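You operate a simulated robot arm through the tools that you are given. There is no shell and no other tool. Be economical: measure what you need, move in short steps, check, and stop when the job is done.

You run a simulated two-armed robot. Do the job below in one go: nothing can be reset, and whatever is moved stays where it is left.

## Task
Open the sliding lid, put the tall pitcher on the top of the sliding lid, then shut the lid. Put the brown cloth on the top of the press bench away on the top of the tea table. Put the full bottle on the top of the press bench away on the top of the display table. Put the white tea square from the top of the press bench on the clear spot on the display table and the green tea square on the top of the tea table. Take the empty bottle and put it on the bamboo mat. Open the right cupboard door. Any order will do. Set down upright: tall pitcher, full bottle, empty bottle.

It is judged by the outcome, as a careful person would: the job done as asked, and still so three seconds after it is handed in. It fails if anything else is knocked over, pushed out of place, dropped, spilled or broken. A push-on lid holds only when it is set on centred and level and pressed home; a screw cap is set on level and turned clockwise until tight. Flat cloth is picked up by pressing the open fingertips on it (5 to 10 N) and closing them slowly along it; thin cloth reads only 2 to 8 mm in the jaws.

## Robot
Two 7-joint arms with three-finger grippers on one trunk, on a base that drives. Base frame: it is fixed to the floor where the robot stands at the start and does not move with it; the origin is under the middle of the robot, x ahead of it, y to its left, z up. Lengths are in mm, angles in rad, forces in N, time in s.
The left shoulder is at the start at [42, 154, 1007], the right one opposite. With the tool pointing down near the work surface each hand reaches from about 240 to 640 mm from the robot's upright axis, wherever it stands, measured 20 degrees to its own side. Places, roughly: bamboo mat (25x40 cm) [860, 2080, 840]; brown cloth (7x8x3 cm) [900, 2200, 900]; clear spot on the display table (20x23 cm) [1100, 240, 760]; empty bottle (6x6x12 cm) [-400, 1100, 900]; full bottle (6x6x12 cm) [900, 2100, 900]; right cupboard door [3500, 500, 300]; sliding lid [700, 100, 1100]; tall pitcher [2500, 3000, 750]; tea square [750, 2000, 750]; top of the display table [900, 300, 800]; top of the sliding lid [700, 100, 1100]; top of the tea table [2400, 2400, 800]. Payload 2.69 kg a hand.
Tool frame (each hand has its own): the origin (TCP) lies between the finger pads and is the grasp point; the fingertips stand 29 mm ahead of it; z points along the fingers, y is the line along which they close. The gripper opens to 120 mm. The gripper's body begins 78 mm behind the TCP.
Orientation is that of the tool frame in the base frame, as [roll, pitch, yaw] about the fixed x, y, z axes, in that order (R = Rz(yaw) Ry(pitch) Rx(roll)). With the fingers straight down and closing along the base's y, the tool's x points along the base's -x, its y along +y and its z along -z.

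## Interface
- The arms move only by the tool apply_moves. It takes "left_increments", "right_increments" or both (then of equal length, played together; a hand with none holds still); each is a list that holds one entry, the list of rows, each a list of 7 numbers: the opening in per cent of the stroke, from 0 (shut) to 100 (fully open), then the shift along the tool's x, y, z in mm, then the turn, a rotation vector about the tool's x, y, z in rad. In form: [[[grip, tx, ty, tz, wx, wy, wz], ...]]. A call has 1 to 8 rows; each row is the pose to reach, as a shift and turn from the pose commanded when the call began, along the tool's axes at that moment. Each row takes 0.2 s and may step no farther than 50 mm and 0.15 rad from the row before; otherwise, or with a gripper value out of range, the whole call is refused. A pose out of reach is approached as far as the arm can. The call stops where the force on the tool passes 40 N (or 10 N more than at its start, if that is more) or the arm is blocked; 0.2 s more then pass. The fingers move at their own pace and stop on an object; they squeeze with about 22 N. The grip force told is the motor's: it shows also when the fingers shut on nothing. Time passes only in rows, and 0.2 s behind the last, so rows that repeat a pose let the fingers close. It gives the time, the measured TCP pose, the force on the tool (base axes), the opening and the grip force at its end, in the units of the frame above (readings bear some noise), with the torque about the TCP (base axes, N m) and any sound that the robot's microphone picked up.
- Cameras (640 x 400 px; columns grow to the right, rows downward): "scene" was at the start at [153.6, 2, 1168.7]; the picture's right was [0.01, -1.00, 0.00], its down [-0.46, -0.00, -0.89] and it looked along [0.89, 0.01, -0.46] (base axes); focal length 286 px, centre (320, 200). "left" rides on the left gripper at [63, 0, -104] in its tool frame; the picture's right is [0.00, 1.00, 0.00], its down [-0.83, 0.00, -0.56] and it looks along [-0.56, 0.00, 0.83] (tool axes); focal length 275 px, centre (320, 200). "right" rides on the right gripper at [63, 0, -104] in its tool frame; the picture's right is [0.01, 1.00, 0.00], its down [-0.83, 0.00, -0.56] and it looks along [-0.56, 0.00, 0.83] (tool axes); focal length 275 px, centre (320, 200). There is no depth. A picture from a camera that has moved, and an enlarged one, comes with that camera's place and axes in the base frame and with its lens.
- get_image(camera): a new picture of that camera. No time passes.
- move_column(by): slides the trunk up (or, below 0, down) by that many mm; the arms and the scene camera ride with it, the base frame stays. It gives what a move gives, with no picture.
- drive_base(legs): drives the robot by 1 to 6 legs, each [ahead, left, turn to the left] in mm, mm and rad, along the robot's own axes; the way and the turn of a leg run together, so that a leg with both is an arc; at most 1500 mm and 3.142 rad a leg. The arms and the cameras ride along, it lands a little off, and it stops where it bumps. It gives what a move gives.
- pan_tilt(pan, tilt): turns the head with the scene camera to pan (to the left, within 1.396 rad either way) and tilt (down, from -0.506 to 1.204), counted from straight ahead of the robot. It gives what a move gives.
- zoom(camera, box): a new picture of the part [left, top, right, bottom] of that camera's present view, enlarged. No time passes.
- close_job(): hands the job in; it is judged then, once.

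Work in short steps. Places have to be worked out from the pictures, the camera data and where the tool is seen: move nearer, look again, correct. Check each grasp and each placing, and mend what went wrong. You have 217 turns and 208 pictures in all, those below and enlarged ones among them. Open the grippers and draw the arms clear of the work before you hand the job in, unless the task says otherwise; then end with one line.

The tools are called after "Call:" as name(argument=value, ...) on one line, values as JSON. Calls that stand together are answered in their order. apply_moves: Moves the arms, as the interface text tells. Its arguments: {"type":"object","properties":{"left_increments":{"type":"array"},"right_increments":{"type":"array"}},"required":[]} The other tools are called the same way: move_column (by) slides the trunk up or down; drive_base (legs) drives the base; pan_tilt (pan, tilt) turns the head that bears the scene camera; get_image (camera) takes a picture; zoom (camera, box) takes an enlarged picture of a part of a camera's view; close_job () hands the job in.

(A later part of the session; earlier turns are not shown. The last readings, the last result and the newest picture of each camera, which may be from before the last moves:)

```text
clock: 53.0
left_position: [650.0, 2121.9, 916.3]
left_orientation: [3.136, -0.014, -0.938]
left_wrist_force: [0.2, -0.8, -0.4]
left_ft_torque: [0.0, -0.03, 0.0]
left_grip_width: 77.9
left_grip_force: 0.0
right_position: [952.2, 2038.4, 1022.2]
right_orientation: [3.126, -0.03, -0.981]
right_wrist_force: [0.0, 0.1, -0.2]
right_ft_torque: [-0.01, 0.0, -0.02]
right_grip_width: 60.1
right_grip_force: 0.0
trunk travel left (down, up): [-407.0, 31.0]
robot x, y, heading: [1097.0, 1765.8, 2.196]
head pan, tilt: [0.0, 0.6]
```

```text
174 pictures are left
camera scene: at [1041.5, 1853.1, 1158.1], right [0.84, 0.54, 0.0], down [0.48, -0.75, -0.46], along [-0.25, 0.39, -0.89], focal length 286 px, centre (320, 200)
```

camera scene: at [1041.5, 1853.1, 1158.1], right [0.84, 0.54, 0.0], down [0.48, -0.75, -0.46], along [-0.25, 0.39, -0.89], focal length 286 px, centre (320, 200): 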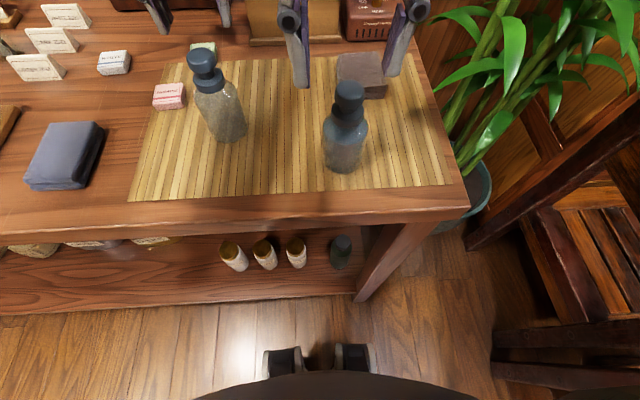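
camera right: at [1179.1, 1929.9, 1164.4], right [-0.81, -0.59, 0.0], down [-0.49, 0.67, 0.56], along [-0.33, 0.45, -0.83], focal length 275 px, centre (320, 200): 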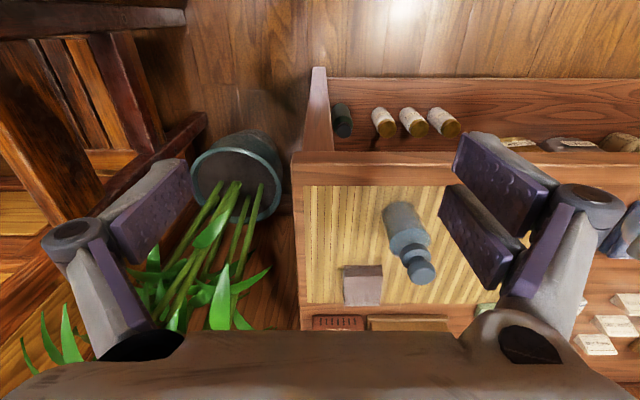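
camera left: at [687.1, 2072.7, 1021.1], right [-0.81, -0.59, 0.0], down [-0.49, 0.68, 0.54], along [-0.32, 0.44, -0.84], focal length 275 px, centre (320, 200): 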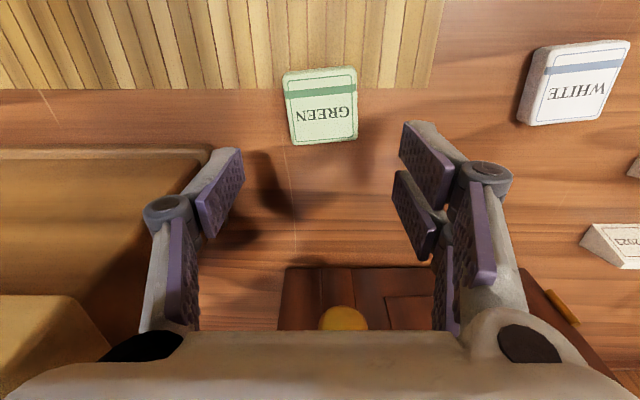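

Packets and bottles are undisturbed. The camera seems not to have tilted as told; I re-command the head and check.

Call:
pan_tilt(pan=0.0, tilt=0.7)

Call:
get_image(camera="scene")

```text
clock: 53.6
left_position: [650.3, 2121.8, 916.6]
left_orientation: [3.136, -0.013, -0.941]
left_wrist_force: [1.0, 0.5, 0.0]
left_ft_torque: [-0.03, -0.01, 0.01]
left_grip_width: 78.1
left_grip_force: 0.0
right_position: [951.3, 2038.3, 1022.8]
right_orientation: [3.125, -0.028, -0.981]
right_wrist_force: [-0.2, -0.5, -0.4]
right_ft_torque: [0.04, -0.02, -0.02]
right_grip_width: 59.7
right_grip_force: 0.1
trunk travel left (down, up): [-407.0, 31.0]
robot x, y, heading: [1099.0, 1766.0, 2.202]
head pan, tilt: [0.0, 0.7]
```

```text
173 pictures are left
camera scene: at [1041.5, 1853.1, 1158.3], right [0.84, 0.54, 0.0], down [0.48, -0.75, -0.46], along [-0.25, 0.39, -0.89], focal length 286 px, centre (320, 200)
```

scene: 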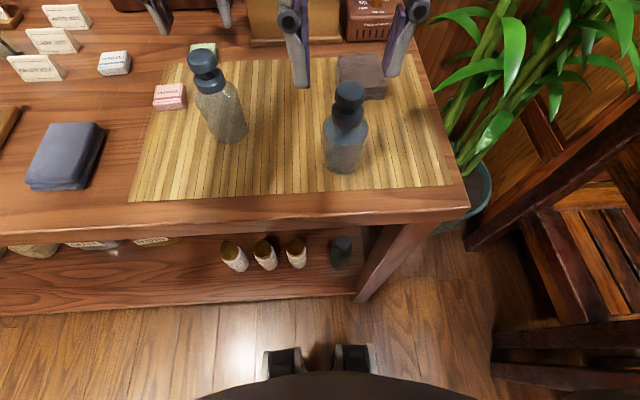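

The head/torso seem to be held after the stop. I raise the trunk back up a little and command the head again.

Call:
move_column(by=10)

Call:
pan_tilt(pan=0.1, tilt=0.5)

Call:
get_image(camera="scene")

```text
clock: 54.2
left_position: [650.1, 2123.7, 926.6]
left_orientation: [3.136, -0.015, -0.938]
left_wrist_force: [-0.6, 0.2, -1.4]
left_ft_torque: [-0.03, -0.03, 0.03]
left_grip_width: 78.1
left_grip_force: 0.1
right_position: [951.0, 2035.7, 1032.5]
right_orientation: [3.128, -0.029, -0.977]
right_wrist_force: [0.8, -0.4, -3.5]
right_ft_torque: [0.14, 0.03, 0.01]
right_grip_width: 60.2
right_grip_force: 0.0
trunk travel left (down, up): [-417.0, 21.0]
robot x, y, heading: [1101.3, 1769.0, 2.199]
head pan, tilt: [0.0, 0.7]
```

```text
clock: 55.0
left_position: [649.4, 2123.2, 926.1]
left_orientation: [3.137, -0.015, -0.941]
left_wrist_force: [0.2, 0.0, 0.5]
left_ft_torque: [-0.02, 0.01, 0.01]
left_grip_width: 78.0
left_grip_force: 0.0
right_position: [952.9, 2036.0, 1032.4]
right_orientation: [3.131, -0.032, -0.976]
right_wrist_force: [-0.7, 0.0, 0.1]
right_ft_torque: [-0.02, -0.01, -0.01]
right_grip_width: 60.1
right_grip_force: 0.1
trunk travel left (down, up): [-417.0, 21.0]
robot x, y, heading: [1100.8, 1769.8, 2.207]
head pan, tilt: [0.099, 0.499]
```

```text
172 pictures are left
camera scene: at [1021.3, 1858.7, 1216.9], right [0.75, 0.67, 0.0], down [0.32, -0.36, -0.88], along [-0.58, 0.65, -0.48], focal length 286 px, centre (320, 200)
```

scene: 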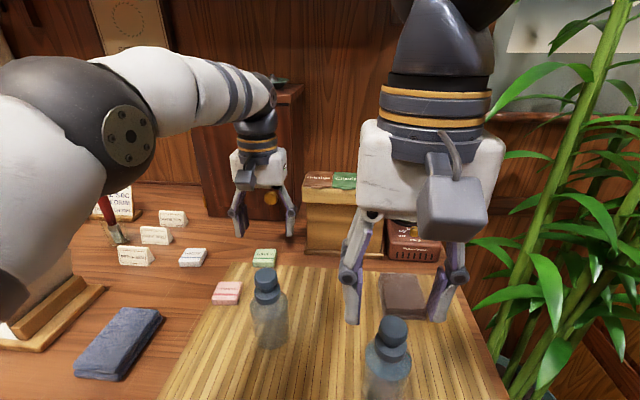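

Head responds again. The green packet is ~18 mm behind the hand; I correct and descend in small steps.

Call:
apply_moves(left_increments=[[[65, 18, 1, 0, 0, -0.014, 0], [65, 18, 1, 25, 0, -0.014, 0], [65, 18, 1, 35, 0, -0.014, 0], [65, 18, 1, 42, 0, -0.014, 0]]])

Call:
get_image(camera="left")

```text
clock: 56.0
left_position: [660.0, 2108.2, 884.9]
left_orientation: [3.137, 0.0, -0.94]
left_wrist_force: [0.2, -0.5, -0.8]
left_ft_torque: [0.0, 0.01, 0.0]
left_grip_width: 77.9
left_grip_force: 0.1
right_position: [952.5, 2037.3, 1031.6]
right_orientation: [3.129, -0.033, -0.977]
right_wrist_force: [-0.5, -0.3, -0.6]
right_ft_torque: [0.01, -0.01, 0.0]
right_grip_width: 59.9
right_grip_force: 0.1
trunk travel left (down, up): [-417.0, 21.0]
robot x, y, heading: [1099.9, 1765.1, 2.196]
head pan, tilt: [0.099, 0.499]
```

```text
171 pictures are left
camera left: at [697.5, 2057.1, 988.5], right [-0.81, -0.59, 0.01], down [-0.48, 0.68, 0.56], along [-0.33, 0.45, -0.83], focal length 275 px, centre (320, 200)
```

left: 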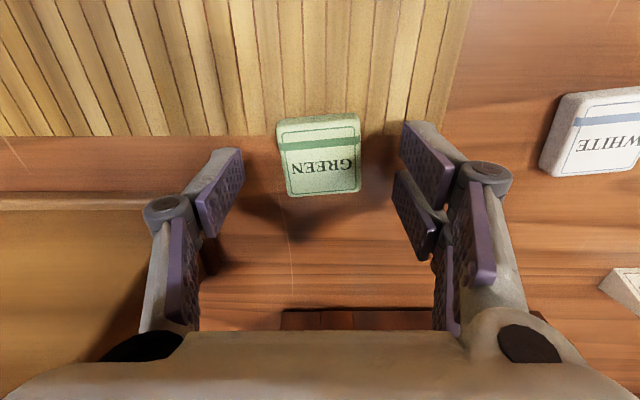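

Aligned over the packet. I go down the last ~11 mm and close.

Call:
apply_moves(left_increments=[[[65, 0, 0, 5, 0, 0, 0], [65, 0, 0, 9, 0, 0, 0], [65, 0, 0, 11, 0, 0, 0], [40, 0, 0, 11, 0, 0, 0], [20, 0, 0, 11, 0, 0, 0], [20, 0, 0, 11, 0, 0, 0]]])

Call:
get_image(camera="left")

```text
clock: 57.5
left_position: [662.1, 2108.8, 877.7]
left_orientation: [3.14, 0.012, -0.941]
left_wrist_force: [6.9, -3.0, 24.9]
left_ft_torque: [-0.53, -0.34, 0.07]
left_grip_width: 38.9
left_grip_force: 22.1
right_position: [954.5, 2034.8, 1032.9]
right_orientation: [3.128, -0.028, -0.978]
right_wrist_force: [-0.6, -0.7, -0.6]
right_ft_torque: [0.0, 0.0, 0.01]
right_grip_width: 59.8
right_grip_force: 0.2
trunk travel left (down, up): [-417.0, 21.0]
robot x, y, heading: [1101.8, 1766.5, 2.202]
head pan, tilt: [0.099, 0.499]
stopped in row 6 (left hand): the force on the tool passed its limit at 41 N (the readings are from after the stop); the commanded pose is now the measured one
```

```text
170 pictures are left
camera left: at [700.7, 2057.0, 981.9], right [-0.81, -0.59, 0.0], down [-0.48, 0.67, 0.57], along [-0.33, 0.46, -0.82], focal length 275 px, centre (320, 200)
```

left: 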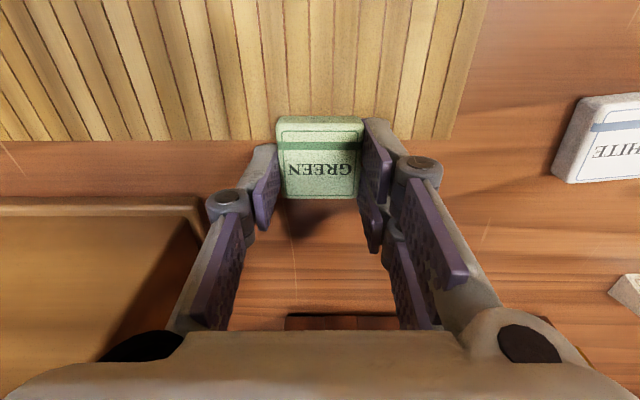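

Gripped at 38.9 mm. I lift and draw back.

Call:
apply_moves(left_increments=[[[15, 0, 0, -15, 0, 0, 0], [15, 0, 0, -45, 0, 0, 0], [15, 10, 0, -90, 0, 0, 0], [15, 40, 0, -120, 0, 0, 0], [15, 80, 0, -140, 0, 0, 0], [15, 120, 0, -150, 0, 0, 0]]])

Call:
get_image(camera="left")

Call:
get_image(camera="right")

```text
clock: 58.9
left_position: [732.1, 2011.3, 1025.2]
left_orientation: [3.139, 0.006, -0.939]
left_wrist_force: [0.5, -0.5, -0.3]
left_ft_torque: [0.02, -0.02, -0.03]
left_grip_width: 38.7
left_grip_force: 22.3
right_position: [950.0, 2034.6, 1033.1]
right_orientation: [3.129, -0.03, -0.977]
right_wrist_force: [-0.2, -0.2, -0.2]
right_ft_torque: [0.04, -0.02, 0.01]
right_grip_width: 60.0
right_grip_force: 0.0
trunk travel left (down, up): [-417.0, 21.0]
robot x, y, heading: [1103.2, 1764.6, 2.203]
head pan, tilt: [0.099, 0.499]
```

```text
169 pictures are left
camera left: at [769.4, 1959.9, 1127.6], right [-0.81, -0.59, 0.0], down [-0.48, 0.67, 0.56], along [-0.33, 0.46, -0.83], focal length 275 px, centre (320, 200)
```

left: 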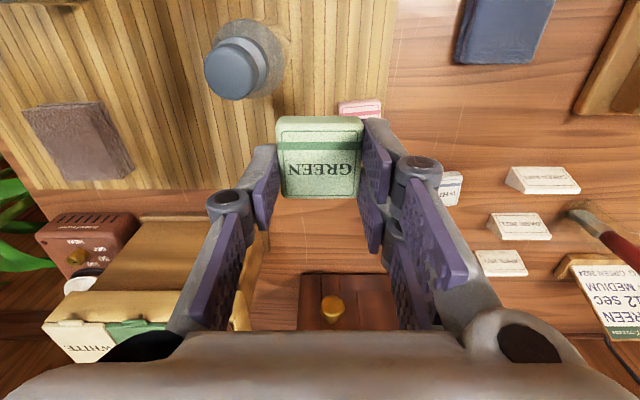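

```text
168 pictures are left
camera right: at [986.9, 1987.9, 1138.1], right [-0.83, -0.56, 0.01], down [-0.47, 0.7, 0.53], along [-0.31, 0.43, -0.85], focal length 275 px, centre (320, 200)
```

right: 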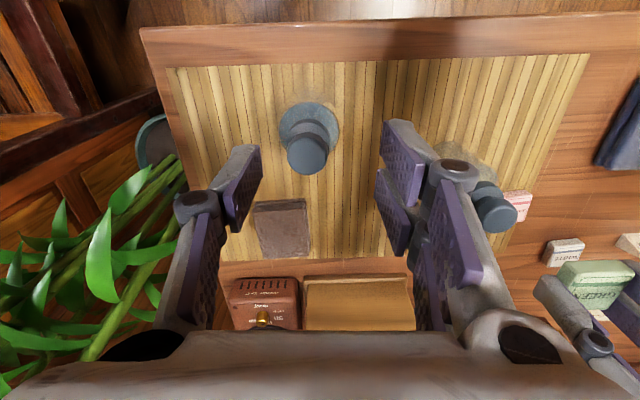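

Green is held. Next the right hand goes for the brown cloth at about [907,2178]: open to 100 mm, over it and partly down.

Call:
apply_moves(right_increments=[[[85, -45, -14, 0, 0, 0, 0], [85, -90, -30, 0, 0, -0.03, 0], [85, -135, -44, 0, 0, -0.03, 0], [85, -142, -44, 40, 0, -0.03, 0], [85, -142, -44, 75, 0, -0.03, 0]]])

Call:
get_image(camera="right")

Call:
get_image(camera="scene")

```text
clock: 60.1
left_position: [731.7, 2013.1, 1023.2]
left_orientation: [3.138, 0.006, -0.941]
left_wrist_force: [0.1, 0.4, -1.3]
left_ft_torque: [-0.02, 0.0, 0.0]
left_grip_width: 38.9
left_grip_force: 22.0
right_position: [911.7, 2179.6, 952.9]
right_orientation: [3.127, 0.0, -0.977]
right_wrist_force: [0.3, -0.3, 0.3]
right_ft_torque: [0.01, 0.0, -0.01]
right_grip_width: 102.0
right_grip_force: 0.0
trunk travel left (down, up): [-417.0, 21.0]
robot x, y, heading: [1103.9, 1767.9, 2.2]
head pan, tilt: [0.099, 0.499]
```

```text
167 pictures are left
camera right: at [949.3, 2128.6, 1057.2], right [-0.83, -0.56, 0.01], down [-0.46, 0.69, 0.56], along [-0.32, 0.45, -0.83], focal length 275 px, centre (320, 200)
```

right: 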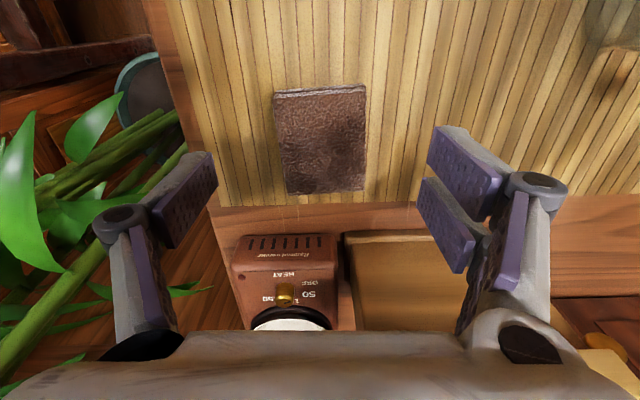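

```text
166 pictures are left
camera scene: at [1021.0, 1859.1, 1216.9], right [0.75, 0.67, 0.0], down [0.32, -0.36, -0.88], along [-0.58, 0.65, -0.48], focal length 286 px, centre (320, 200)
```

scene: 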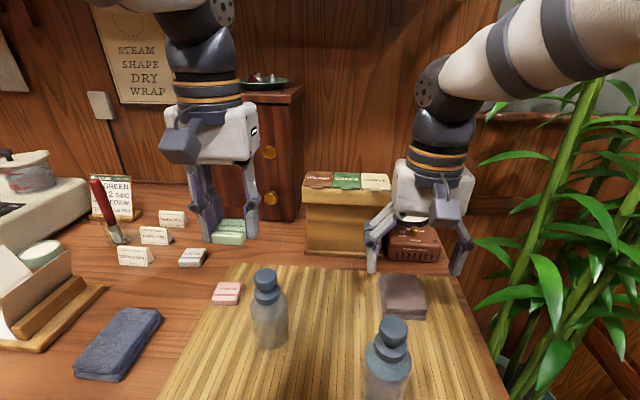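

Aligned (cloth ~7 mm further ahead). I descend to tips ~5 mm above the mat and close on the folded cloth.

Call:
apply_moves(right_increments=[[[85, -6, 0, 30, 0, 0, 0], [85, -6, 0, 55, 0, 0, 0], [85, -6, 0, 67, 0, 0, 0], [60, -6, 0, 67, 0, 0, 0], [40, -6, 0, 67, 0, 0, 0], [25, -6, 0, 67, 0, 0, 0], [25, -6, 0, 67, 0, 0, 0]]])

Call:
get_image(camera="right")

```text
clock: 61.7
left_position: [731.9, 2012.4, 1024.0]
left_orientation: [3.138, 0.007, -0.939]
left_wrist_force: [-0.3, -0.6, -0.1]
left_ft_torque: [0.03, 0.03, -0.03]
left_grip_width: 38.7
left_grip_force: 21.7
right_position: [904.5, 2180.9, 884.4]
right_orientation: [3.129, 0.001, -0.977]
right_wrist_force: [0.2, -0.7, 0.6]
right_ft_torque: [0.03, 0.01, 0.03]
right_grip_width: 64.4
right_grip_force: 21.8
trunk travel left (down, up): [-417.0, 21.0]
robot x, y, heading: [1101.3, 1765.6, 2.204]
head pan, tilt: [0.099, 0.499]
```

```text
165 pictures are left
camera right: at [942.1, 2130.5, 988.7], right [-0.83, -0.56, 0.01], down [-0.46, 0.69, 0.56], along [-0.32, 0.45, -0.83], focal length 275 px, centre (320, 200)
```

right: 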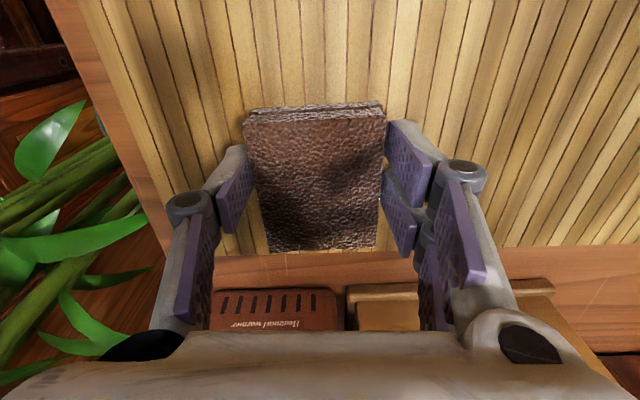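

Cloth gripped at 64 mm. I lift it straight up, then back over the bottle.

Call:
apply_moves(right_increments=[[[25, 0, 0, -40, 0, 0, 0], [25, 0, 0, -80, 0, 0, 0], [25, 0, 0, -125, 0, 0, 0], [25, 40, 0, -150, 0, 0, 0], [25, 85, 0, -160, 0, 0, 0], [25, 130, 0, -160, 0, 0, 0]]])

Call:
get_image(camera="scene")

```text
clock: 63.1
left_position: [732.5, 2013.9, 1025.9]
left_orientation: [3.139, 0.008, -0.94]
left_wrist_force: [0.5, 0.7, 0.2]
left_ft_torque: [0.03, 0.01, 0.01]
left_grip_width: 38.6
left_grip_force: 21.4
right_position: [979.8, 2074.8, 1043.8]
right_orientation: [3.13, 0.003, -0.978]
right_wrist_force: [0.5, -0.1, -0.2]
right_ft_torque: [-0.02, -0.01, 0.01]
right_grip_width: 64.2
right_grip_force: 22.4
trunk travel left (down, up): [-417.0, 21.0]
robot x, y, heading: [1102.1, 1768.5, 2.209]
head pan, tilt: [0.099, 0.499]
```

```text
164 pictures are left
camera scene: at [1021.8, 1858.2, 1217.1], right [0.75, 0.67, 0.0], down [0.32, -0.36, -0.88], along [-0.59, 0.66, -0.48], focal length 286 px, centre (320, 200)
```

scene: 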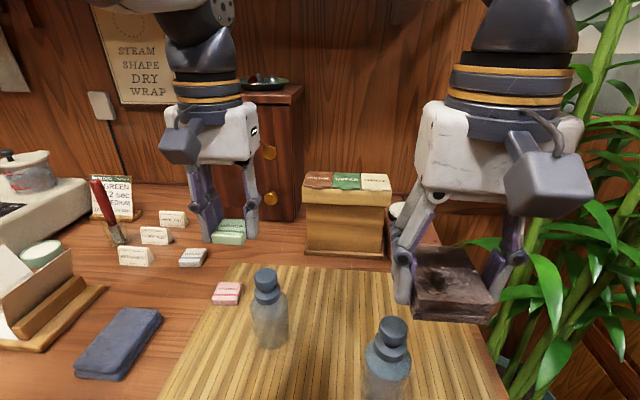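

Both items held. I pull both hands in a bit, back off from the bench and turn to face the tea table.

Call:
apply_moves(left_increments=[[[15, 40, 0, -5, 0, 0, 0], [15, 80, 0, -10, 0, 0, 0], [15, 110, 10, -10, 0, 0, 0]]], right_increments=[[[25, 20, 0, 0, 0, 0, 0], [25, 40, -10, 0, 0, 0, 0], [25, 50, -20, 0, 0, 0, 0]]])

Call:
drive_base(legs=[[-450, 0, 0], [0, 0, -1.5]])

Call:
pan_tilt(pan=0.0, tilt=0.3)

Call:
get_image(camera="scene")

```text
clock: 63.9
left_position: [792.1, 1917.0, 1031.6]
left_orientation: [3.138, 0.01, -0.941]
left_wrist_force: [0.0, -0.2, -0.2]
left_ft_torque: [-0.01, 0.03, 0.0]
left_grip_width: 38.9
left_grip_force: 22.0
right_position: [1023.5, 2042.6, 1044.1]
right_orientation: [3.13, 0.0, -0.98]
right_wrist_force: [1.0, 0.9, -0.4]
right_ft_torque: [0.01, -0.04, 0.01]
right_grip_width: 63.9
right_grip_force: 22.2
trunk travel left (down, up): [-417.0, 21.0]
robot x, y, heading: [1099.6, 1768.5, 2.203]
head pan, tilt: [0.099, 0.499]
```

```text
clock: 70.3
left_position: [1499.2, 1718.6, 1032.2]
left_orientation: [3.136, 0.008, -2.492]
left_wrist_force: [0.1, 0.1, 0.1]
left_ft_torque: [-0.01, 0.0, -0.02]
left_grip_width: 38.8
left_grip_force: 21.9
right_position: [1629.3, 1490.6, 1045.0]
right_orientation: [3.13, -0.001, -2.529]
right_wrist_force: [0.0, 0.2, -0.3]
right_ft_torque: [0.01, -0.03, -0.02]
right_grip_width: 63.0
right_grip_force: 21.6
trunk travel left (down, up): [-417.0, 21.0]
robot x, y, heading: [1356.8, 1407.2, 0.651]
head pan, tilt: [0.099, 0.499]
```

```text
clock: 71.0
left_position: [1498.8, 1717.6, 1031.9]
left_orientation: [3.139, 0.006, -2.493]
left_wrist_force: [-0.7, 0.2, 0.1]
left_ft_torque: [0.01, 0.0, 0.03]
left_grip_width: 38.9
left_grip_force: 21.9
right_position: [1629.0, 1490.2, 1045.1]
right_orientation: [3.13, -0.001, -2.529]
right_wrist_force: [-0.6, -0.3, 0.1]
right_ft_torque: [0.01, 0.01, 0.03]
right_grip_width: 62.8
right_grip_force: 22.2
trunk travel left (down, up): [-417.0, 21.0]
robot x, y, heading: [1357.4, 1410.3, 0.651]
head pan, tilt: [0.0, 0.3]
```

```text
163 pictures are left
camera scene: at [1449.8, 1483.2, 1235.3], right [0.6, -0.8, 0.0], down [-0.24, -0.18, -0.96], along [0.76, 0.58, -0.3], focal length 286 px, centre (320, 200)
```

scene: 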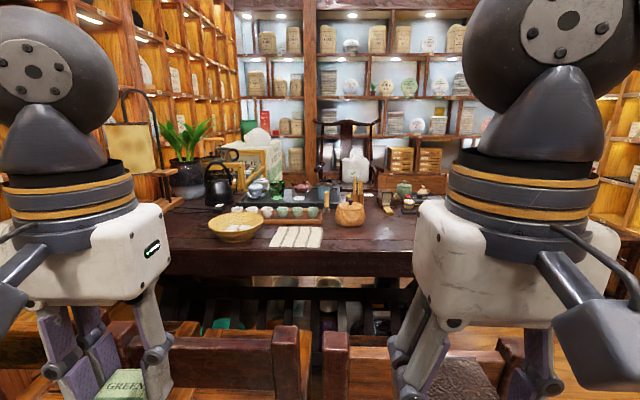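

Call:
zoom(camera="scene", box=[160, 130, 460, 290])

Call:
pan_tilt(pan=-0.7, tilt=0.35)

Call:
get_image(camera="scene")

```text
2.13 times, centred on (310, 210) of scene
camera zoom: at [1449.8, 1483.2, 1235.3], right [0.6, -0.8, 0.0], down [-0.24, -0.18, -0.96], along [0.76, 0.58, -0.3], focal length 611 px, centre (341, 179)
```

zoom: 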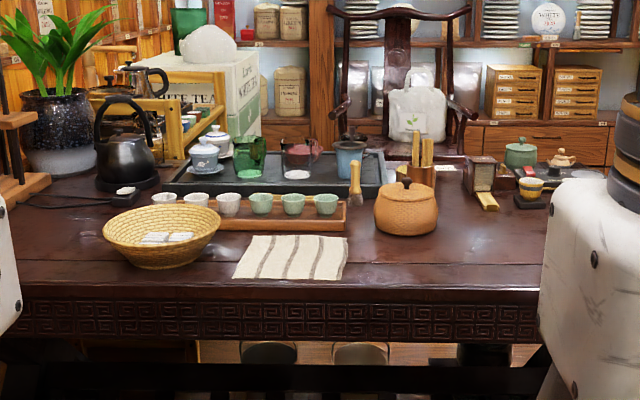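

```text
clock: 72.1
left_position: [1499.7, 1718.2, 1032.3]
left_orientation: [3.138, 0.006, -2.491]
left_wrist_force: [0.0, -0.4, -0.6]
left_ft_torque: [-0.03, -0.03, 0.05]
left_grip_width: 38.7
left_grip_force: 21.9
right_position: [1628.5, 1490.3, 1044.6]
right_orientation: [3.129, 0.002, -2.529]
right_wrist_force: [-0.3, -0.1, -0.7]
right_ft_torque: [-0.04, -0.02, 0.01]
right_grip_width: 63.0
right_grip_force: 22.4
trunk travel left (down, up): [-417.0, 21.0]
robot x, y, heading: [1355.0, 1407.4, 0.654]
head pan, tilt: [-0.7, 0.351]
```

```text
161 pictures are left
camera scene: at [1468.3, 1422.1, 1230.6], right [-0.05, -1.0, 0.0], down [-0.34, 0.02, -0.94], along [0.94, -0.05, -0.34], focal length 286 px, centre (320, 200)
```

scene: 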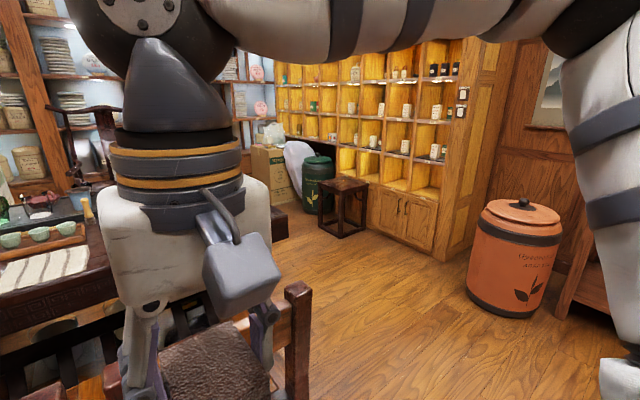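

The tea table has chairs on this side; the right end is free, and the cupboards lie beyond. I drive around to the right end of the tea table and survey.

Call:
drive_base(legs=[[0, 0, -0.654], [0, -450, 0], [1000, 0, 0]])

Call:
pan_tilt(pan=1.1, tilt=0.35)

Call:
get_image(camera="scene")

Call:
pan_tilt(pan=-0.05, tilt=0.4)

Call:
get_image(camera="scene")

```text
clock: 76.7
left_position: [1650.5, 1279.9, 1032.8]
left_orientation: [3.138, 0.009, 3.138]
left_wrist_force: [-0.7, 0.8, 0.7]
left_ft_torque: [-0.02, -0.01, -0.02]
left_grip_width: 38.5
left_grip_force: 21.7
right_position: [1616.6, 1020.6, 1044.5]
right_orientation: [3.128, -0.001, 3.101]
right_wrist_force: [0.0, 1.3, 0.4]
right_ft_torque: [-0.04, 0.0, 0.03]
right_grip_width: 62.9
right_grip_force: 21.8
trunk travel left (down, up): [-417.0, 21.0]
robot x, y, heading: [1346.9, 1120.6, -0.003]
head pan, tilt: [-0.7, 0.351]
stopped in leg 2: the robot was blocked; the commanded pose is now the measured one
```

```text
clock: 78.5
left_position: [1651.7, 1277.4, 1031.0]
left_orientation: [3.136, 0.009, 3.137]
left_wrist_force: [-0.3, -0.8, -0.4]
left_ft_torque: [0.0, 0.0, 0.01]
left_grip_width: 38.7
left_grip_force: 21.7
right_position: [1617.9, 1019.8, 1045.9]
right_orientation: [3.129, -0.002, 3.1]
right_wrist_force: [0.0, 0.2, -0.8]
right_ft_torque: [-0.03, 0.02, -0.04]
right_grip_width: 62.8
right_grip_force: 22.0
trunk travel left (down, up): [-417.0, 21.0]
robot x, y, heading: [1347.4, 1120.8, -0.002]
head pan, tilt: [1.1, 0.351]
```

```text
160 pictures are left
camera scene: at [1417.9, 1204.5, 1230.6], right [0.89, -0.46, 0.0], down [-0.16, -0.31, -0.94], along [0.43, 0.83, -0.34], focal length 286 px, centre (320, 200)
```

scene: 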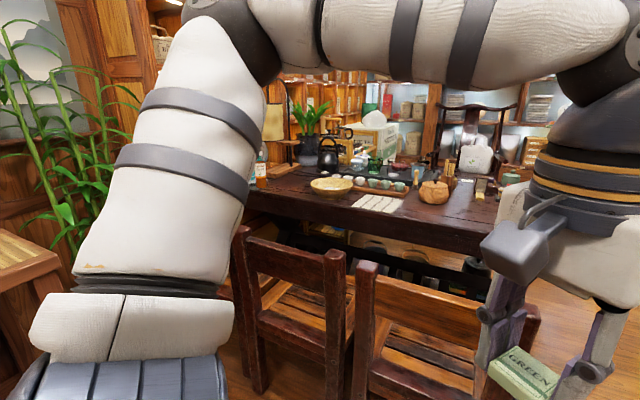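

```text
clock: 79.9
left_position: [1652.5, 1278.5, 1033.4]
left_orientation: [3.138, 0.009, 3.138]
left_wrist_force: [0.2, -0.2, 0.8]
left_ft_torque: [0.01, 0.0, 0.01]
left_grip_width: 38.6
left_grip_force: 21.9
right_position: [1617.3, 1018.7, 1044.6]
right_orientation: [3.127, -0.001, 3.1]
right_wrist_force: [0.4, 0.2, -0.6]
right_ft_torque: [-0.01, -0.01, 0.01]
right_grip_width: 63.0
right_grip_force: 22.1
trunk travel left (down, up): [-417.0, 21.0]
robot x, y, heading: [1347.7, 1118.7, -0.002]
head pan, tilt: [-0.051, 0.4]
```

```text
159 pictures are left
camera scene: at [1467.8, 1116.7, 1226.1], right [-0.05, -1.0, 0.0], down [-0.39, 0.02, -0.92], along [0.92, -0.05, -0.39], focal length 286 px, centre (320, 200)
```

scene: 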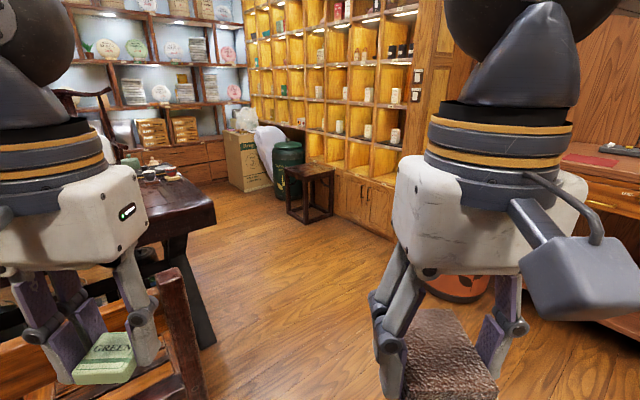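

Blocked while strafing right; I look right to see by what.

Call:
pan_tilt(pan=-1.2, tilt=0.6)

Call:
get_image(camera="scene")

```text
clock: 81.3
left_position: [1651.6, 1278.3, 1031.8]
left_orientation: [3.139, 0.007, 3.137]
left_wrist_force: [-0.8, 0.2, 0.6]
left_ft_torque: [-0.03, -0.01, 0.04]
left_grip_width: 39.0
left_grip_force: 22.1
right_position: [1616.8, 1019.1, 1046.4]
right_orientation: [3.129, -0.003, 3.1]
right_wrist_force: [0.5, 0.6, -0.1]
right_ft_torque: [-0.02, -0.01, 0.01]
right_grip_width: 62.9
right_grip_force: 22.0
trunk travel left (down, up): [-417.0, 21.0]
robot x, y, heading: [1351.4, 1121.9, -0.002]
head pan, tilt: [-1.201, 0.6]
```

```text
158 pictures are left
camera scene: at [1407.1, 1039.2, 1207.9], right [-0.93, -0.36, 0.0], down [-0.2, 0.53, -0.83], along [0.3, -0.77, -0.56], focal length 286 px, centre (320, 200)
```

scene: 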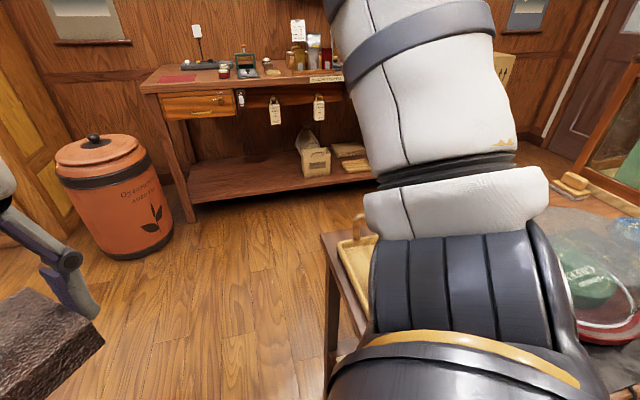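

Call:
pan_tilt(pan=-1.39, tilt=0.95)

Call:
get_image(camera="scene")

```text
clock: 82.1
left_position: [1651.3, 1277.8, 1032.7]
left_orientation: [3.136, 0.01, 3.138]
left_wrist_force: [0.3, -0.2, 0.2]
left_ft_torque: [-0.02, -0.01, 0.0]
left_grip_width: 38.6
left_grip_force: 22.2
right_position: [1617.5, 1018.3, 1045.3]
right_orientation: [3.129, -0.001, 3.102]
right_wrist_force: [-0.6, 0.3, -0.9]
right_ft_torque: [0.01, 0.0, -0.02]
right_grip_width: 63.0
right_grip_force: 21.8
trunk travel left (down, up): [-417.0, 21.0]
robot x, y, heading: [1346.6, 1120.0, -0.004]
head pan, tilt: [-1.389, 0.949]
```

```text
157 pictures are left
camera scene: at [1388.2, 1050.1, 1179.5], right [-0.98, -0.18, 0.0], down [-0.14, 0.8, -0.58], along [0.1, -0.57, -0.81], focal length 286 px, centre (320, 200)
```

scene: 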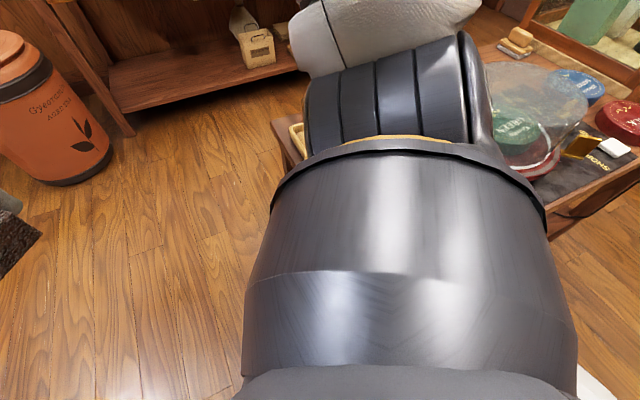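

The right elbow is near the display table's dome. I strafe back left to clear it, then look again.

Call:
drive_base(legs=[[0, 150, 0]])

Call:
get_image(camera="scene")

Call:
pan_tilt(pan=-1.39, tilt=0.4)

Call:
get_image(camera="scene")

```text
clock: 83.9
left_position: [1652.4, 1426.2, 1032.7]
left_orientation: [3.139, 0.007, 3.14]
left_wrist_force: [0.1, 0.0, -1.3]
left_ft_torque: [0.02, 0.03, 0.03]
left_grip_width: 38.8
left_grip_force: 21.5
right_position: [1617.8, 1166.9, 1044.4]
right_orientation: [3.127, -0.002, 3.104]
right_wrist_force: [1.1, -0.2, 0.2]
right_ft_torque: [-0.01, -0.01, 0.02]
right_grip_width: 63.1
right_grip_force: 22.0
trunk travel left (down, up): [-417.0, 21.0]
robot x, y, heading: [1346.0, 1264.1, 0.002]
head pan, tilt: [-1.389, 0.949]
```

```text
156 pictures are left
camera scene: at [1388.7, 1197.7, 1179.5], right [-0.98, -0.18, 0.0], down [-0.15, 0.8, -0.58], along [0.1, -0.57, -0.81], focal length 286 px, centre (320, 200)
```

scene: 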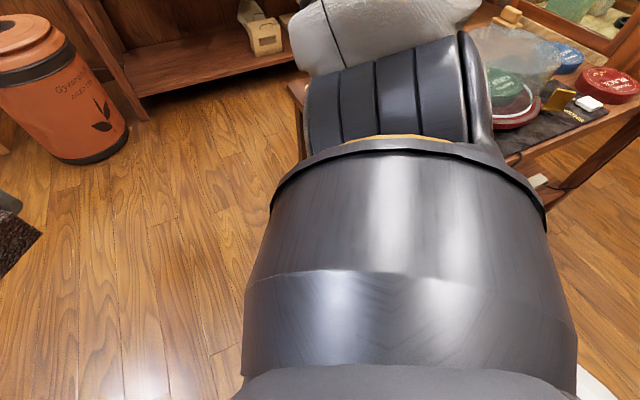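

```text
clock: 84.9
left_position: [1651.5, 1425.7, 1034.0]
left_orientation: [3.138, 0.01, 3.14]
left_wrist_force: [-0.5, 0.5, -0.2]
left_ft_torque: [-0.04, -0.01, -0.03]
left_grip_width: 38.9
left_grip_force: 22.2
right_position: [1617.5, 1166.8, 1043.8]
right_orientation: [3.127, -0.001, 3.103]
right_wrist_force: [0.6, -0.4, 0.1]
right_ft_torque: [-0.06, 0.01, 0.02]
right_grip_width: 63.0
right_grip_force: 21.8
trunk travel left (down, up): [-417.0, 21.0]
robot x, y, heading: [1348.1, 1269.7, -0.002]
head pan, tilt: [-1.389, 0.4]
```

```text
155 pictures are left
camera scene: at [1392.3, 1177.7, 1226.0], right [-0.98, -0.18, 0.0], down [-0.07, 0.38, -0.92], along [0.17, -0.91, -0.39], focal length 286 px, centre (320, 200)
```

scene: 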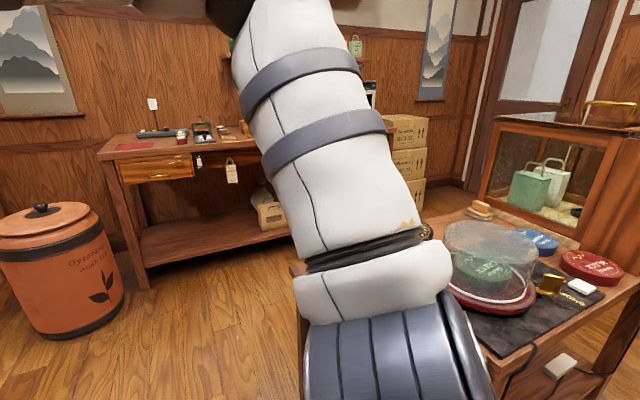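

The dome is standing on its plate, undisturbed. I pass between the chairs and the display table with a slanted path.

Call:
drive_base(legs=[[380, -190, 0], [750, -60, 0]])

Call:
pan_tilt(pan=1.0, tilt=0.35)

Call:
get_image(camera="scene")

```text
clock: 91.1
left_position: [2781.9, 1156.6, 1032.8]
left_orientation: [3.138, 0.007, 3.109]
left_wrist_force: [0.3, -0.8, 0.1]
left_ft_torque: [-0.01, 0.03, -0.02]
left_grip_width: 38.7
left_grip_force: 21.4
right_position: [2740.5, 898.5, 1045.6]
right_orientation: [3.127, -0.002, 3.072]
right_wrist_force: [-0.1, -0.2, -0.9]
right_ft_torque: [-0.01, 0.01, 0.06]
right_grip_width: 63.1
right_grip_force: 21.7
trunk travel left (down, up): [-417.0, 21.0]
robot x, y, heading: [2473.7, 1002.5, -0.029]
head pan, tilt: [-1.389, 0.4]
```

```text
clock: 93.3
left_position: [2782.4, 1157.2, 1033.4]
left_orientation: [3.137, 0.008, 3.109]
left_wrist_force: [-0.2, -0.1, 0.4]
left_ft_torque: [-0.02, -0.02, 0.03]
left_grip_width: 38.7
left_grip_force: 22.5
right_position: [2739.8, 898.1, 1044.6]
right_orientation: [3.128, -0.002, 3.072]
right_wrist_force: [-0.1, -0.9, -0.4]
right_ft_torque: [-0.01, 0.0, 0.03]
right_grip_width: 62.8
right_grip_force: 22.1
trunk travel left (down, up): [-417.0, 21.0]
robot x, y, heading: [2474.8, 1007.0, -0.031]
head pan, tilt: [1.0, 0.351]
```

```text
154 pictures are left
camera scene: at [2554.2, 1084.3, 1230.6], right [0.82, -0.57, 0.0], down [-0.2, -0.28, -0.94], along [0.53, 0.77, -0.34], focal length 286 px, centre (320, 200)
```

scene: 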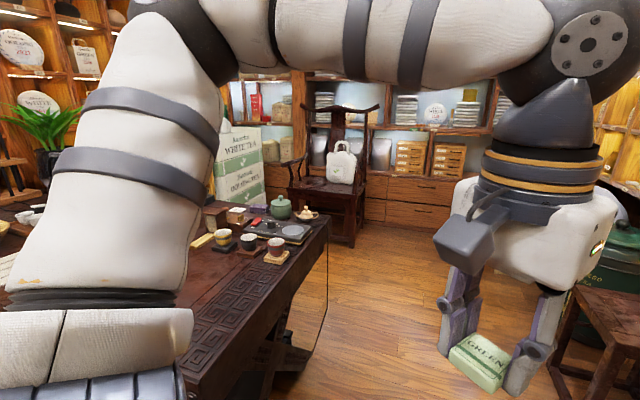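

The tea table's right end edge runs from ~[2500,1370] to [3057,1787]. I move alongside and turn to face it squarely.

Call:
drive_base(legs=[[400, 60, 0], [0, 0, 2.24]])

Call:
pan_tilt(pan=0.0, tilt=0.45)

Call:
get_image(camera="scene")

```text
clock: 101.2
left_position: [2560.8, 1199.2, 1034.2]
left_orientation: [3.139, 0.009, -0.914]
left_wrist_force: [0.8, -0.4, -0.2]
left_ft_torque: [0.01, 0.02, 0.0]
left_grip_width: 38.7
left_grip_force: 21.5
right_position: [2787.6, 1329.8, 1045.2]
right_orientation: [3.126, -0.001, -0.952]
right_wrist_force: [-0.4, -0.2, 0.4]
right_ft_torque: [-0.02, -0.05, 0.02]
right_grip_width: 63.2
right_grip_force: 22.5
trunk travel left (down, up): [-417.0, 21.0]
robot x, y, heading: [2873.0, 1056.9, 2.224]
head pan, tilt: [1.0, 0.351]
```

```text
clock: 102.5
left_position: [2561.3, 1198.0, 1032.2]
left_orientation: [3.138, 0.01, -0.912]
left_wrist_force: [-0.3, -0.3, 0.1]
left_ft_torque: [0.04, 0.0, -0.01]
left_grip_width: 38.9
left_grip_force: 22.1
right_position: [2788.1, 1330.8, 1043.9]
right_orientation: [3.127, -0.001, -0.951]
right_wrist_force: [-0.2, 0.1, -0.6]
right_ft_torque: [0.03, 0.0, -0.02]
right_grip_width: 62.9
right_grip_force: 21.6
trunk travel left (down, up): [-417.0, 21.0]
robot x, y, heading: [2874.6, 1057.3, 2.229]
head pan, tilt: [0.0, 0.45]
```

```text
153 pictures are left
camera scene: at [2797.6, 1152.4, 1221.4], right [0.79, 0.61, 0.0], down [0.27, -0.34, -0.9], along [-0.55, 0.71, -0.44], focal length 286 px, centre (320, 200)
```

scene: 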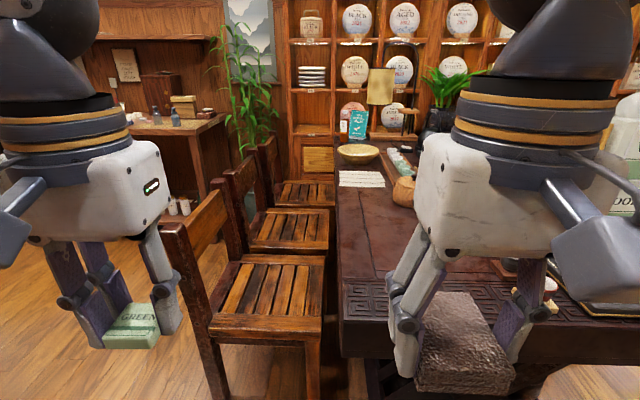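

I check the right hand's view of the table end for free space.

Call:
get_image(camera="right")

Call:
pan_tilt(pan=-0.6, tilt=0.45)

Call:
get_image(camera="scene")

```text
152 pictures are left
camera right: at [2826.8, 1281.2, 1149.2], right [-0.81, -0.58, 0.01], down [-0.48, 0.68, 0.55], along [-0.33, 0.44, -0.83], focal length 275 px, centre (320, 200)
```

right: 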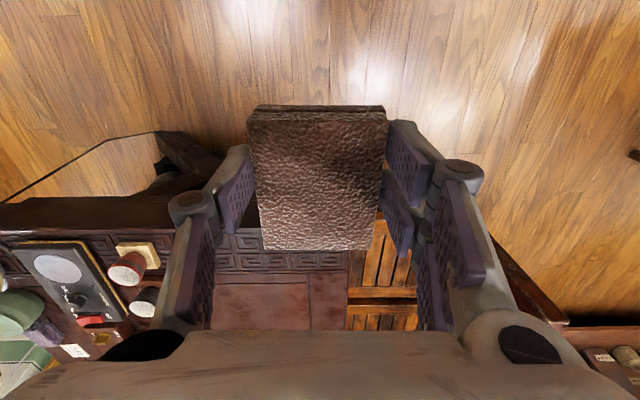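

```text
clock: 103.5
left_position: [2562.0, 1198.7, 1033.1]
left_orientation: [3.139, 0.009, -0.913]
left_wrist_force: [-0.3, 0.2, 0.4]
left_ft_torque: [0.02, 0.04, 0.03]
left_grip_width: 39.0
left_grip_force: 22.2
right_position: [2789.4, 1330.9, 1045.2]
right_orientation: [3.127, 0.0, -0.951]
right_wrist_force: [-0.6, 0.1, -1.2]
right_ft_torque: [-0.04, 0.01, -0.01]
right_grip_width: 63.4
right_grip_force: 21.8
trunk travel left (down, up): [-417.0, 21.0]
robot x, y, heading: [2875.6, 1059.1, 2.226]
head pan, tilt: [-0.6, 0.45]
```

```text
151 pictures are left
camera scene: at [2848.5, 1171.5, 1221.4], right [1.0, 0.06, 0.0], down [0.03, -0.43, -0.9], along [-0.05, 0.9, -0.44], focal length 286 px, centre (320, 200)
```

scene: 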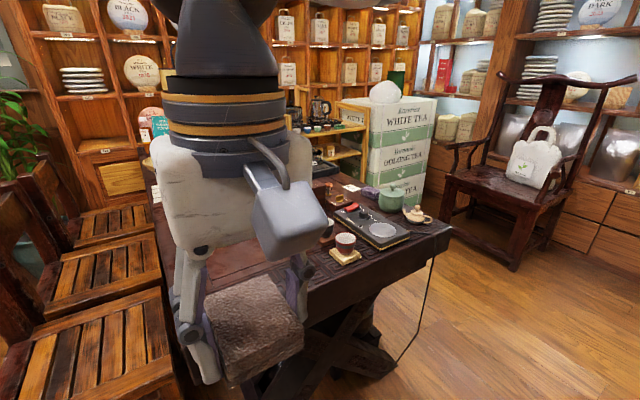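

The left-near part of the table end is free (no items within ~350 mm of the corner [2605,1485]). I drive closer: cloth goes to ≈[2696,1694], green to ≈[2601,1621].

Call:
drive_base(legs=[[0, -190, 0], [160, 0, 0]])

Call:
pan_tilt(pan=0.0, tilt=0.6)

Call:
get_image(camera="scene")

```text
clock: 106.6
left_position: [2614.5, 1447.4, 1032.6]
left_orientation: [3.138, 0.007, -0.923]
left_wrist_force: [-1.1, 0.5, 0.4]
left_ft_torque: [-0.03, -0.04, -0.02]
left_grip_width: 38.8
left_grip_force: 21.9
right_position: [2841.4, 1576.5, 1044.0]
right_orientation: [3.126, -0.001, -0.964]
right_wrist_force: [-0.5, 0.4, -0.2]
right_ft_torque: [-0.03, -0.03, -0.01]
right_grip_width: 63.0
right_grip_force: 22.3
trunk travel left (down, up): [-417.0, 21.0]
robot x, y, heading: [2922.3, 1299.0, 2.22]
head pan, tilt: [-0.6, 0.45]
```

```text
clock: 107.6
left_position: [2615.9, 1447.5, 1032.5]
left_orientation: [3.138, 0.008, -0.923]
left_wrist_force: [-0.7, -0.4, -0.7]
left_ft_torque: [0.0, 0.02, 0.02]
left_grip_width: 39.1
left_grip_force: 22.5
right_position: [2842.0, 1576.2, 1044.8]
right_orientation: [3.126, -0.003, -0.963]
right_wrist_force: [-0.3, -0.6, 0.5]
right_ft_torque: [0.01, 0.03, -0.04]
right_grip_width: 63.0
right_grip_force: 22.0
trunk travel left (down, up): [-417.0, 21.0]
robot x, y, heading: [2924.0, 1303.5, 2.218]
head pan, tilt: [0.0, 0.6]
```

```text
150 pictures are left
camera scene: at [2852.4, 1395.8, 1207.9], right [0.8, 0.6, 0.0], down [0.34, -0.45, -0.83], along [-0.5, 0.66, -0.56], focal length 286 px, centre (320, 200)
```

scene: 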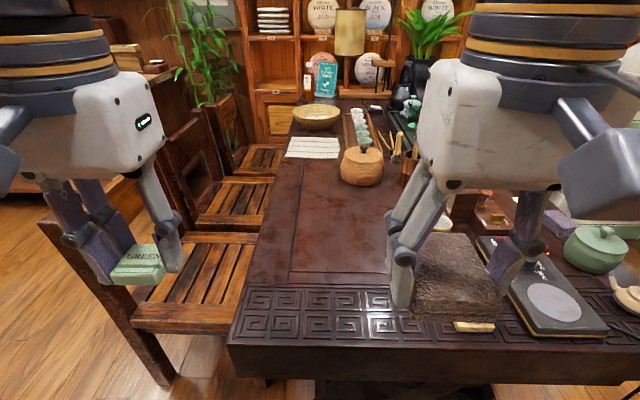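

I move the cloth over its place at [2696,1694] and lower it partly.

Call:
apply_moves(right_increments=[[[25, -45, 13, 0, 0, 0, 0], [25, -90, 26, 0, 0, 0, 0], [25, -135, 40, 0, 0, 0, 0], [25, -180, 53, 0, 0, 0, 0], [25, -180, 53, 48, 0, 0, 0], [25, -180, 53, 96, 0, 0, 0], [25, -180, 53, 140, 0, 0, 0], [25, -180, 53, 165, 0, 0, 0]]])

Call:
get_image(camera="scene")

```text
clock: 109.4
left_position: [2613.8, 1446.4, 1032.9]
left_orientation: [3.135, 0.009, -0.926]
left_wrist_force: [0.3, 0.5, 0.0]
left_ft_torque: [0.02, 0.02, -0.02]
left_grip_width: 39.1
left_grip_force: 21.7
right_position: [2695.4, 1691.7, 879.1]
right_orientation: [3.129, 0.001, -0.962]
right_wrist_force: [-0.1, -0.3, -0.5]
right_ft_torque: [-0.02, 0.0, 0.01]
right_grip_width: 63.2
right_grip_force: 21.6
trunk travel left (down, up): [-417.0, 21.0]
robot x, y, heading: [2926.0, 1300.0, 2.22]
head pan, tilt: [0.0, 0.6]
```

```text
149 pictures are left
camera scene: at [2852.2, 1395.8, 1207.8], right [0.8, 0.6, 0.0], down [0.34, -0.45, -0.82], along [-0.5, 0.66, -0.57], focal length 286 px, centre (320, 200)
```

scene: 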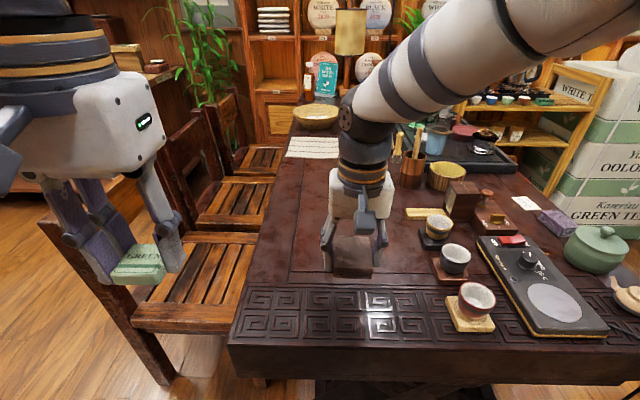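

Clear around it. I lower until it touches.

Call:
apply_moves(right_increments=[[[25, 0, 0, 20, 0, 0, 0], [25, 0, 0, 35, 0, 0, 0], [25, 0, 0, 43, 0, 0, 0], [25, 0, 0, 48, 0, 0, 0], [25, 0, 0, 52, 0, 0, 0]]])

Call:
get_image(camera="right")

```text
clock: 110.6
left_position: [2615.1, 1445.6, 1032.7]
left_orientation: [3.137, 0.01, -0.924]
left_wrist_force: [0.1, -0.1, 0.6]
left_ft_torque: [0.03, -0.02, 0.0]
left_grip_width: 39.1
left_grip_force: 21.8
right_position: [2693.1, 1691.3, 827.6]
right_orientation: [3.126, -0.001, -0.963]
right_wrist_force: [-0.9, -0.2, -0.3]
right_ft_torque: [0.01, 0.0, -0.02]
right_grip_width: 63.3
right_grip_force: 22.0
trunk travel left (down, up): [-417.0, 21.0]
robot x, y, heading: [2921.0, 1298.7, 2.216]
head pan, tilt: [0.0, 0.6]
```

```text
148 pictures are left
camera right: at [2731.3, 1642.1, 932.7], right [-0.82, -0.58, 0.01], down [-0.47, 0.68, 0.56], along [-0.33, 0.45, -0.83], focal length 275 px, centre (320, 200)
```

right: 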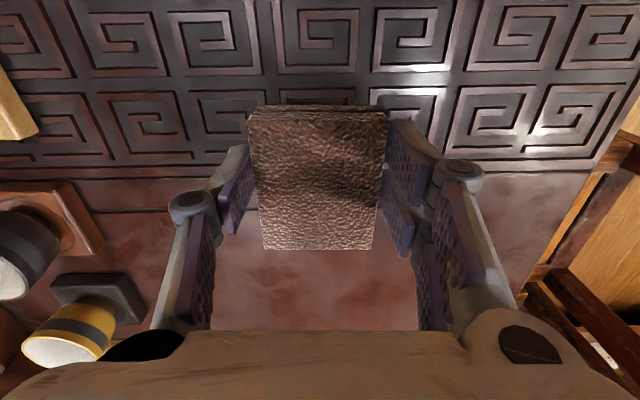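

No contact yet; lower further in small steps.

Call:
apply_moves(right_increments=[[[25, 0, 0, 6, 0, 0, 0], [25, 0, 0, 11, 0, 0, 0], [25, 0, 0, 16, 0, 0, 0], [25, 0, 0, 20, 0, 0, 0]]])

```text
clock: 111.6
left_position: [2614.7, 1447.4, 1033.3]
left_orientation: [3.137, 0.008, -0.922]
left_wrist_force: [1.0, -0.4, -0.2]
left_ft_torque: [0.01, -0.03, -0.01]
left_grip_width: 38.7
left_grip_force: 22.4
right_position: [2692.3, 1691.2, 807.5]
right_orientation: [3.128, -0.002, -0.96]
right_wrist_force: [0.1, 0.1, -0.2]
right_ft_torque: [0.04, 0.0, 0.0]
right_grip_width: 63.1
right_grip_force: 21.7
trunk travel left (down, up): [-417.0, 21.0]
robot x, y, heading: [2927.1, 1302.5, 2.22]
head pan, tilt: [0.0, 0.6]
```

Call:
apply_moves(right_increments=[[[25, 0, 0, 5, 0, 0, 0], [25, 0, 0, 10, 0, 0, 0], [25, 0, 0, 14, 0, 0, 0], [25, 0, 0, 18, 0, 0, 0], [25, 0, 0, 22, 0, 0, 0]]])

Call:
zoom(camera="scene", box=[280, 180, 440, 320])

```text
clock: 112.8
left_position: [2615.3, 1445.8, 1033.4]
left_orientation: [3.138, 0.011, -0.923]
left_wrist_force: [-0.8, -0.5, -0.5]
left_ft_torque: [0.0, -0.01, -0.02]
left_grip_width: 38.9
left_grip_force: 22.2
right_position: [2692.6, 1690.3, 787.8]
right_orientation: [3.125, 0.004, -0.962]
right_wrist_force: [1.4, 1.8, 26.0]
right_ft_torque: [0.05, -0.13, -0.07]
right_grip_width: 63.2
right_grip_force: 22.6
trunk travel left (down, up): [-417.0, 21.0]
robot x, y, heading: [2924.5, 1300.2, 2.223]
head pan, tilt: [0.0, 0.6]
```

```text
2.86 times, centred on (360, 250) of scene
camera zoom: at [2853.3, 1394.4, 1208.3], right [0.8, 0.6, 0.0], down [0.34, -0.45, -0.83], along [-0.5, 0.66, -0.56], focal length 818 px, centre (206, 57)
```

zoom: 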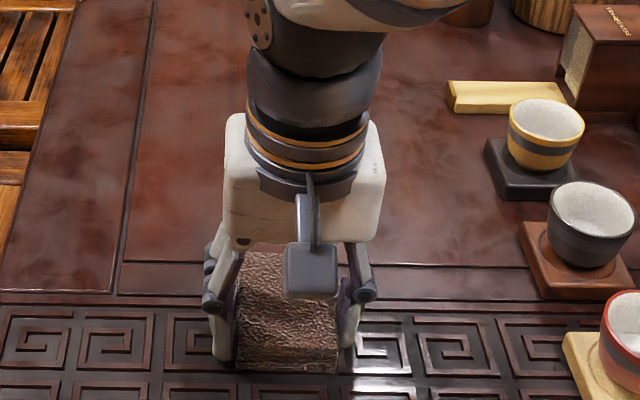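

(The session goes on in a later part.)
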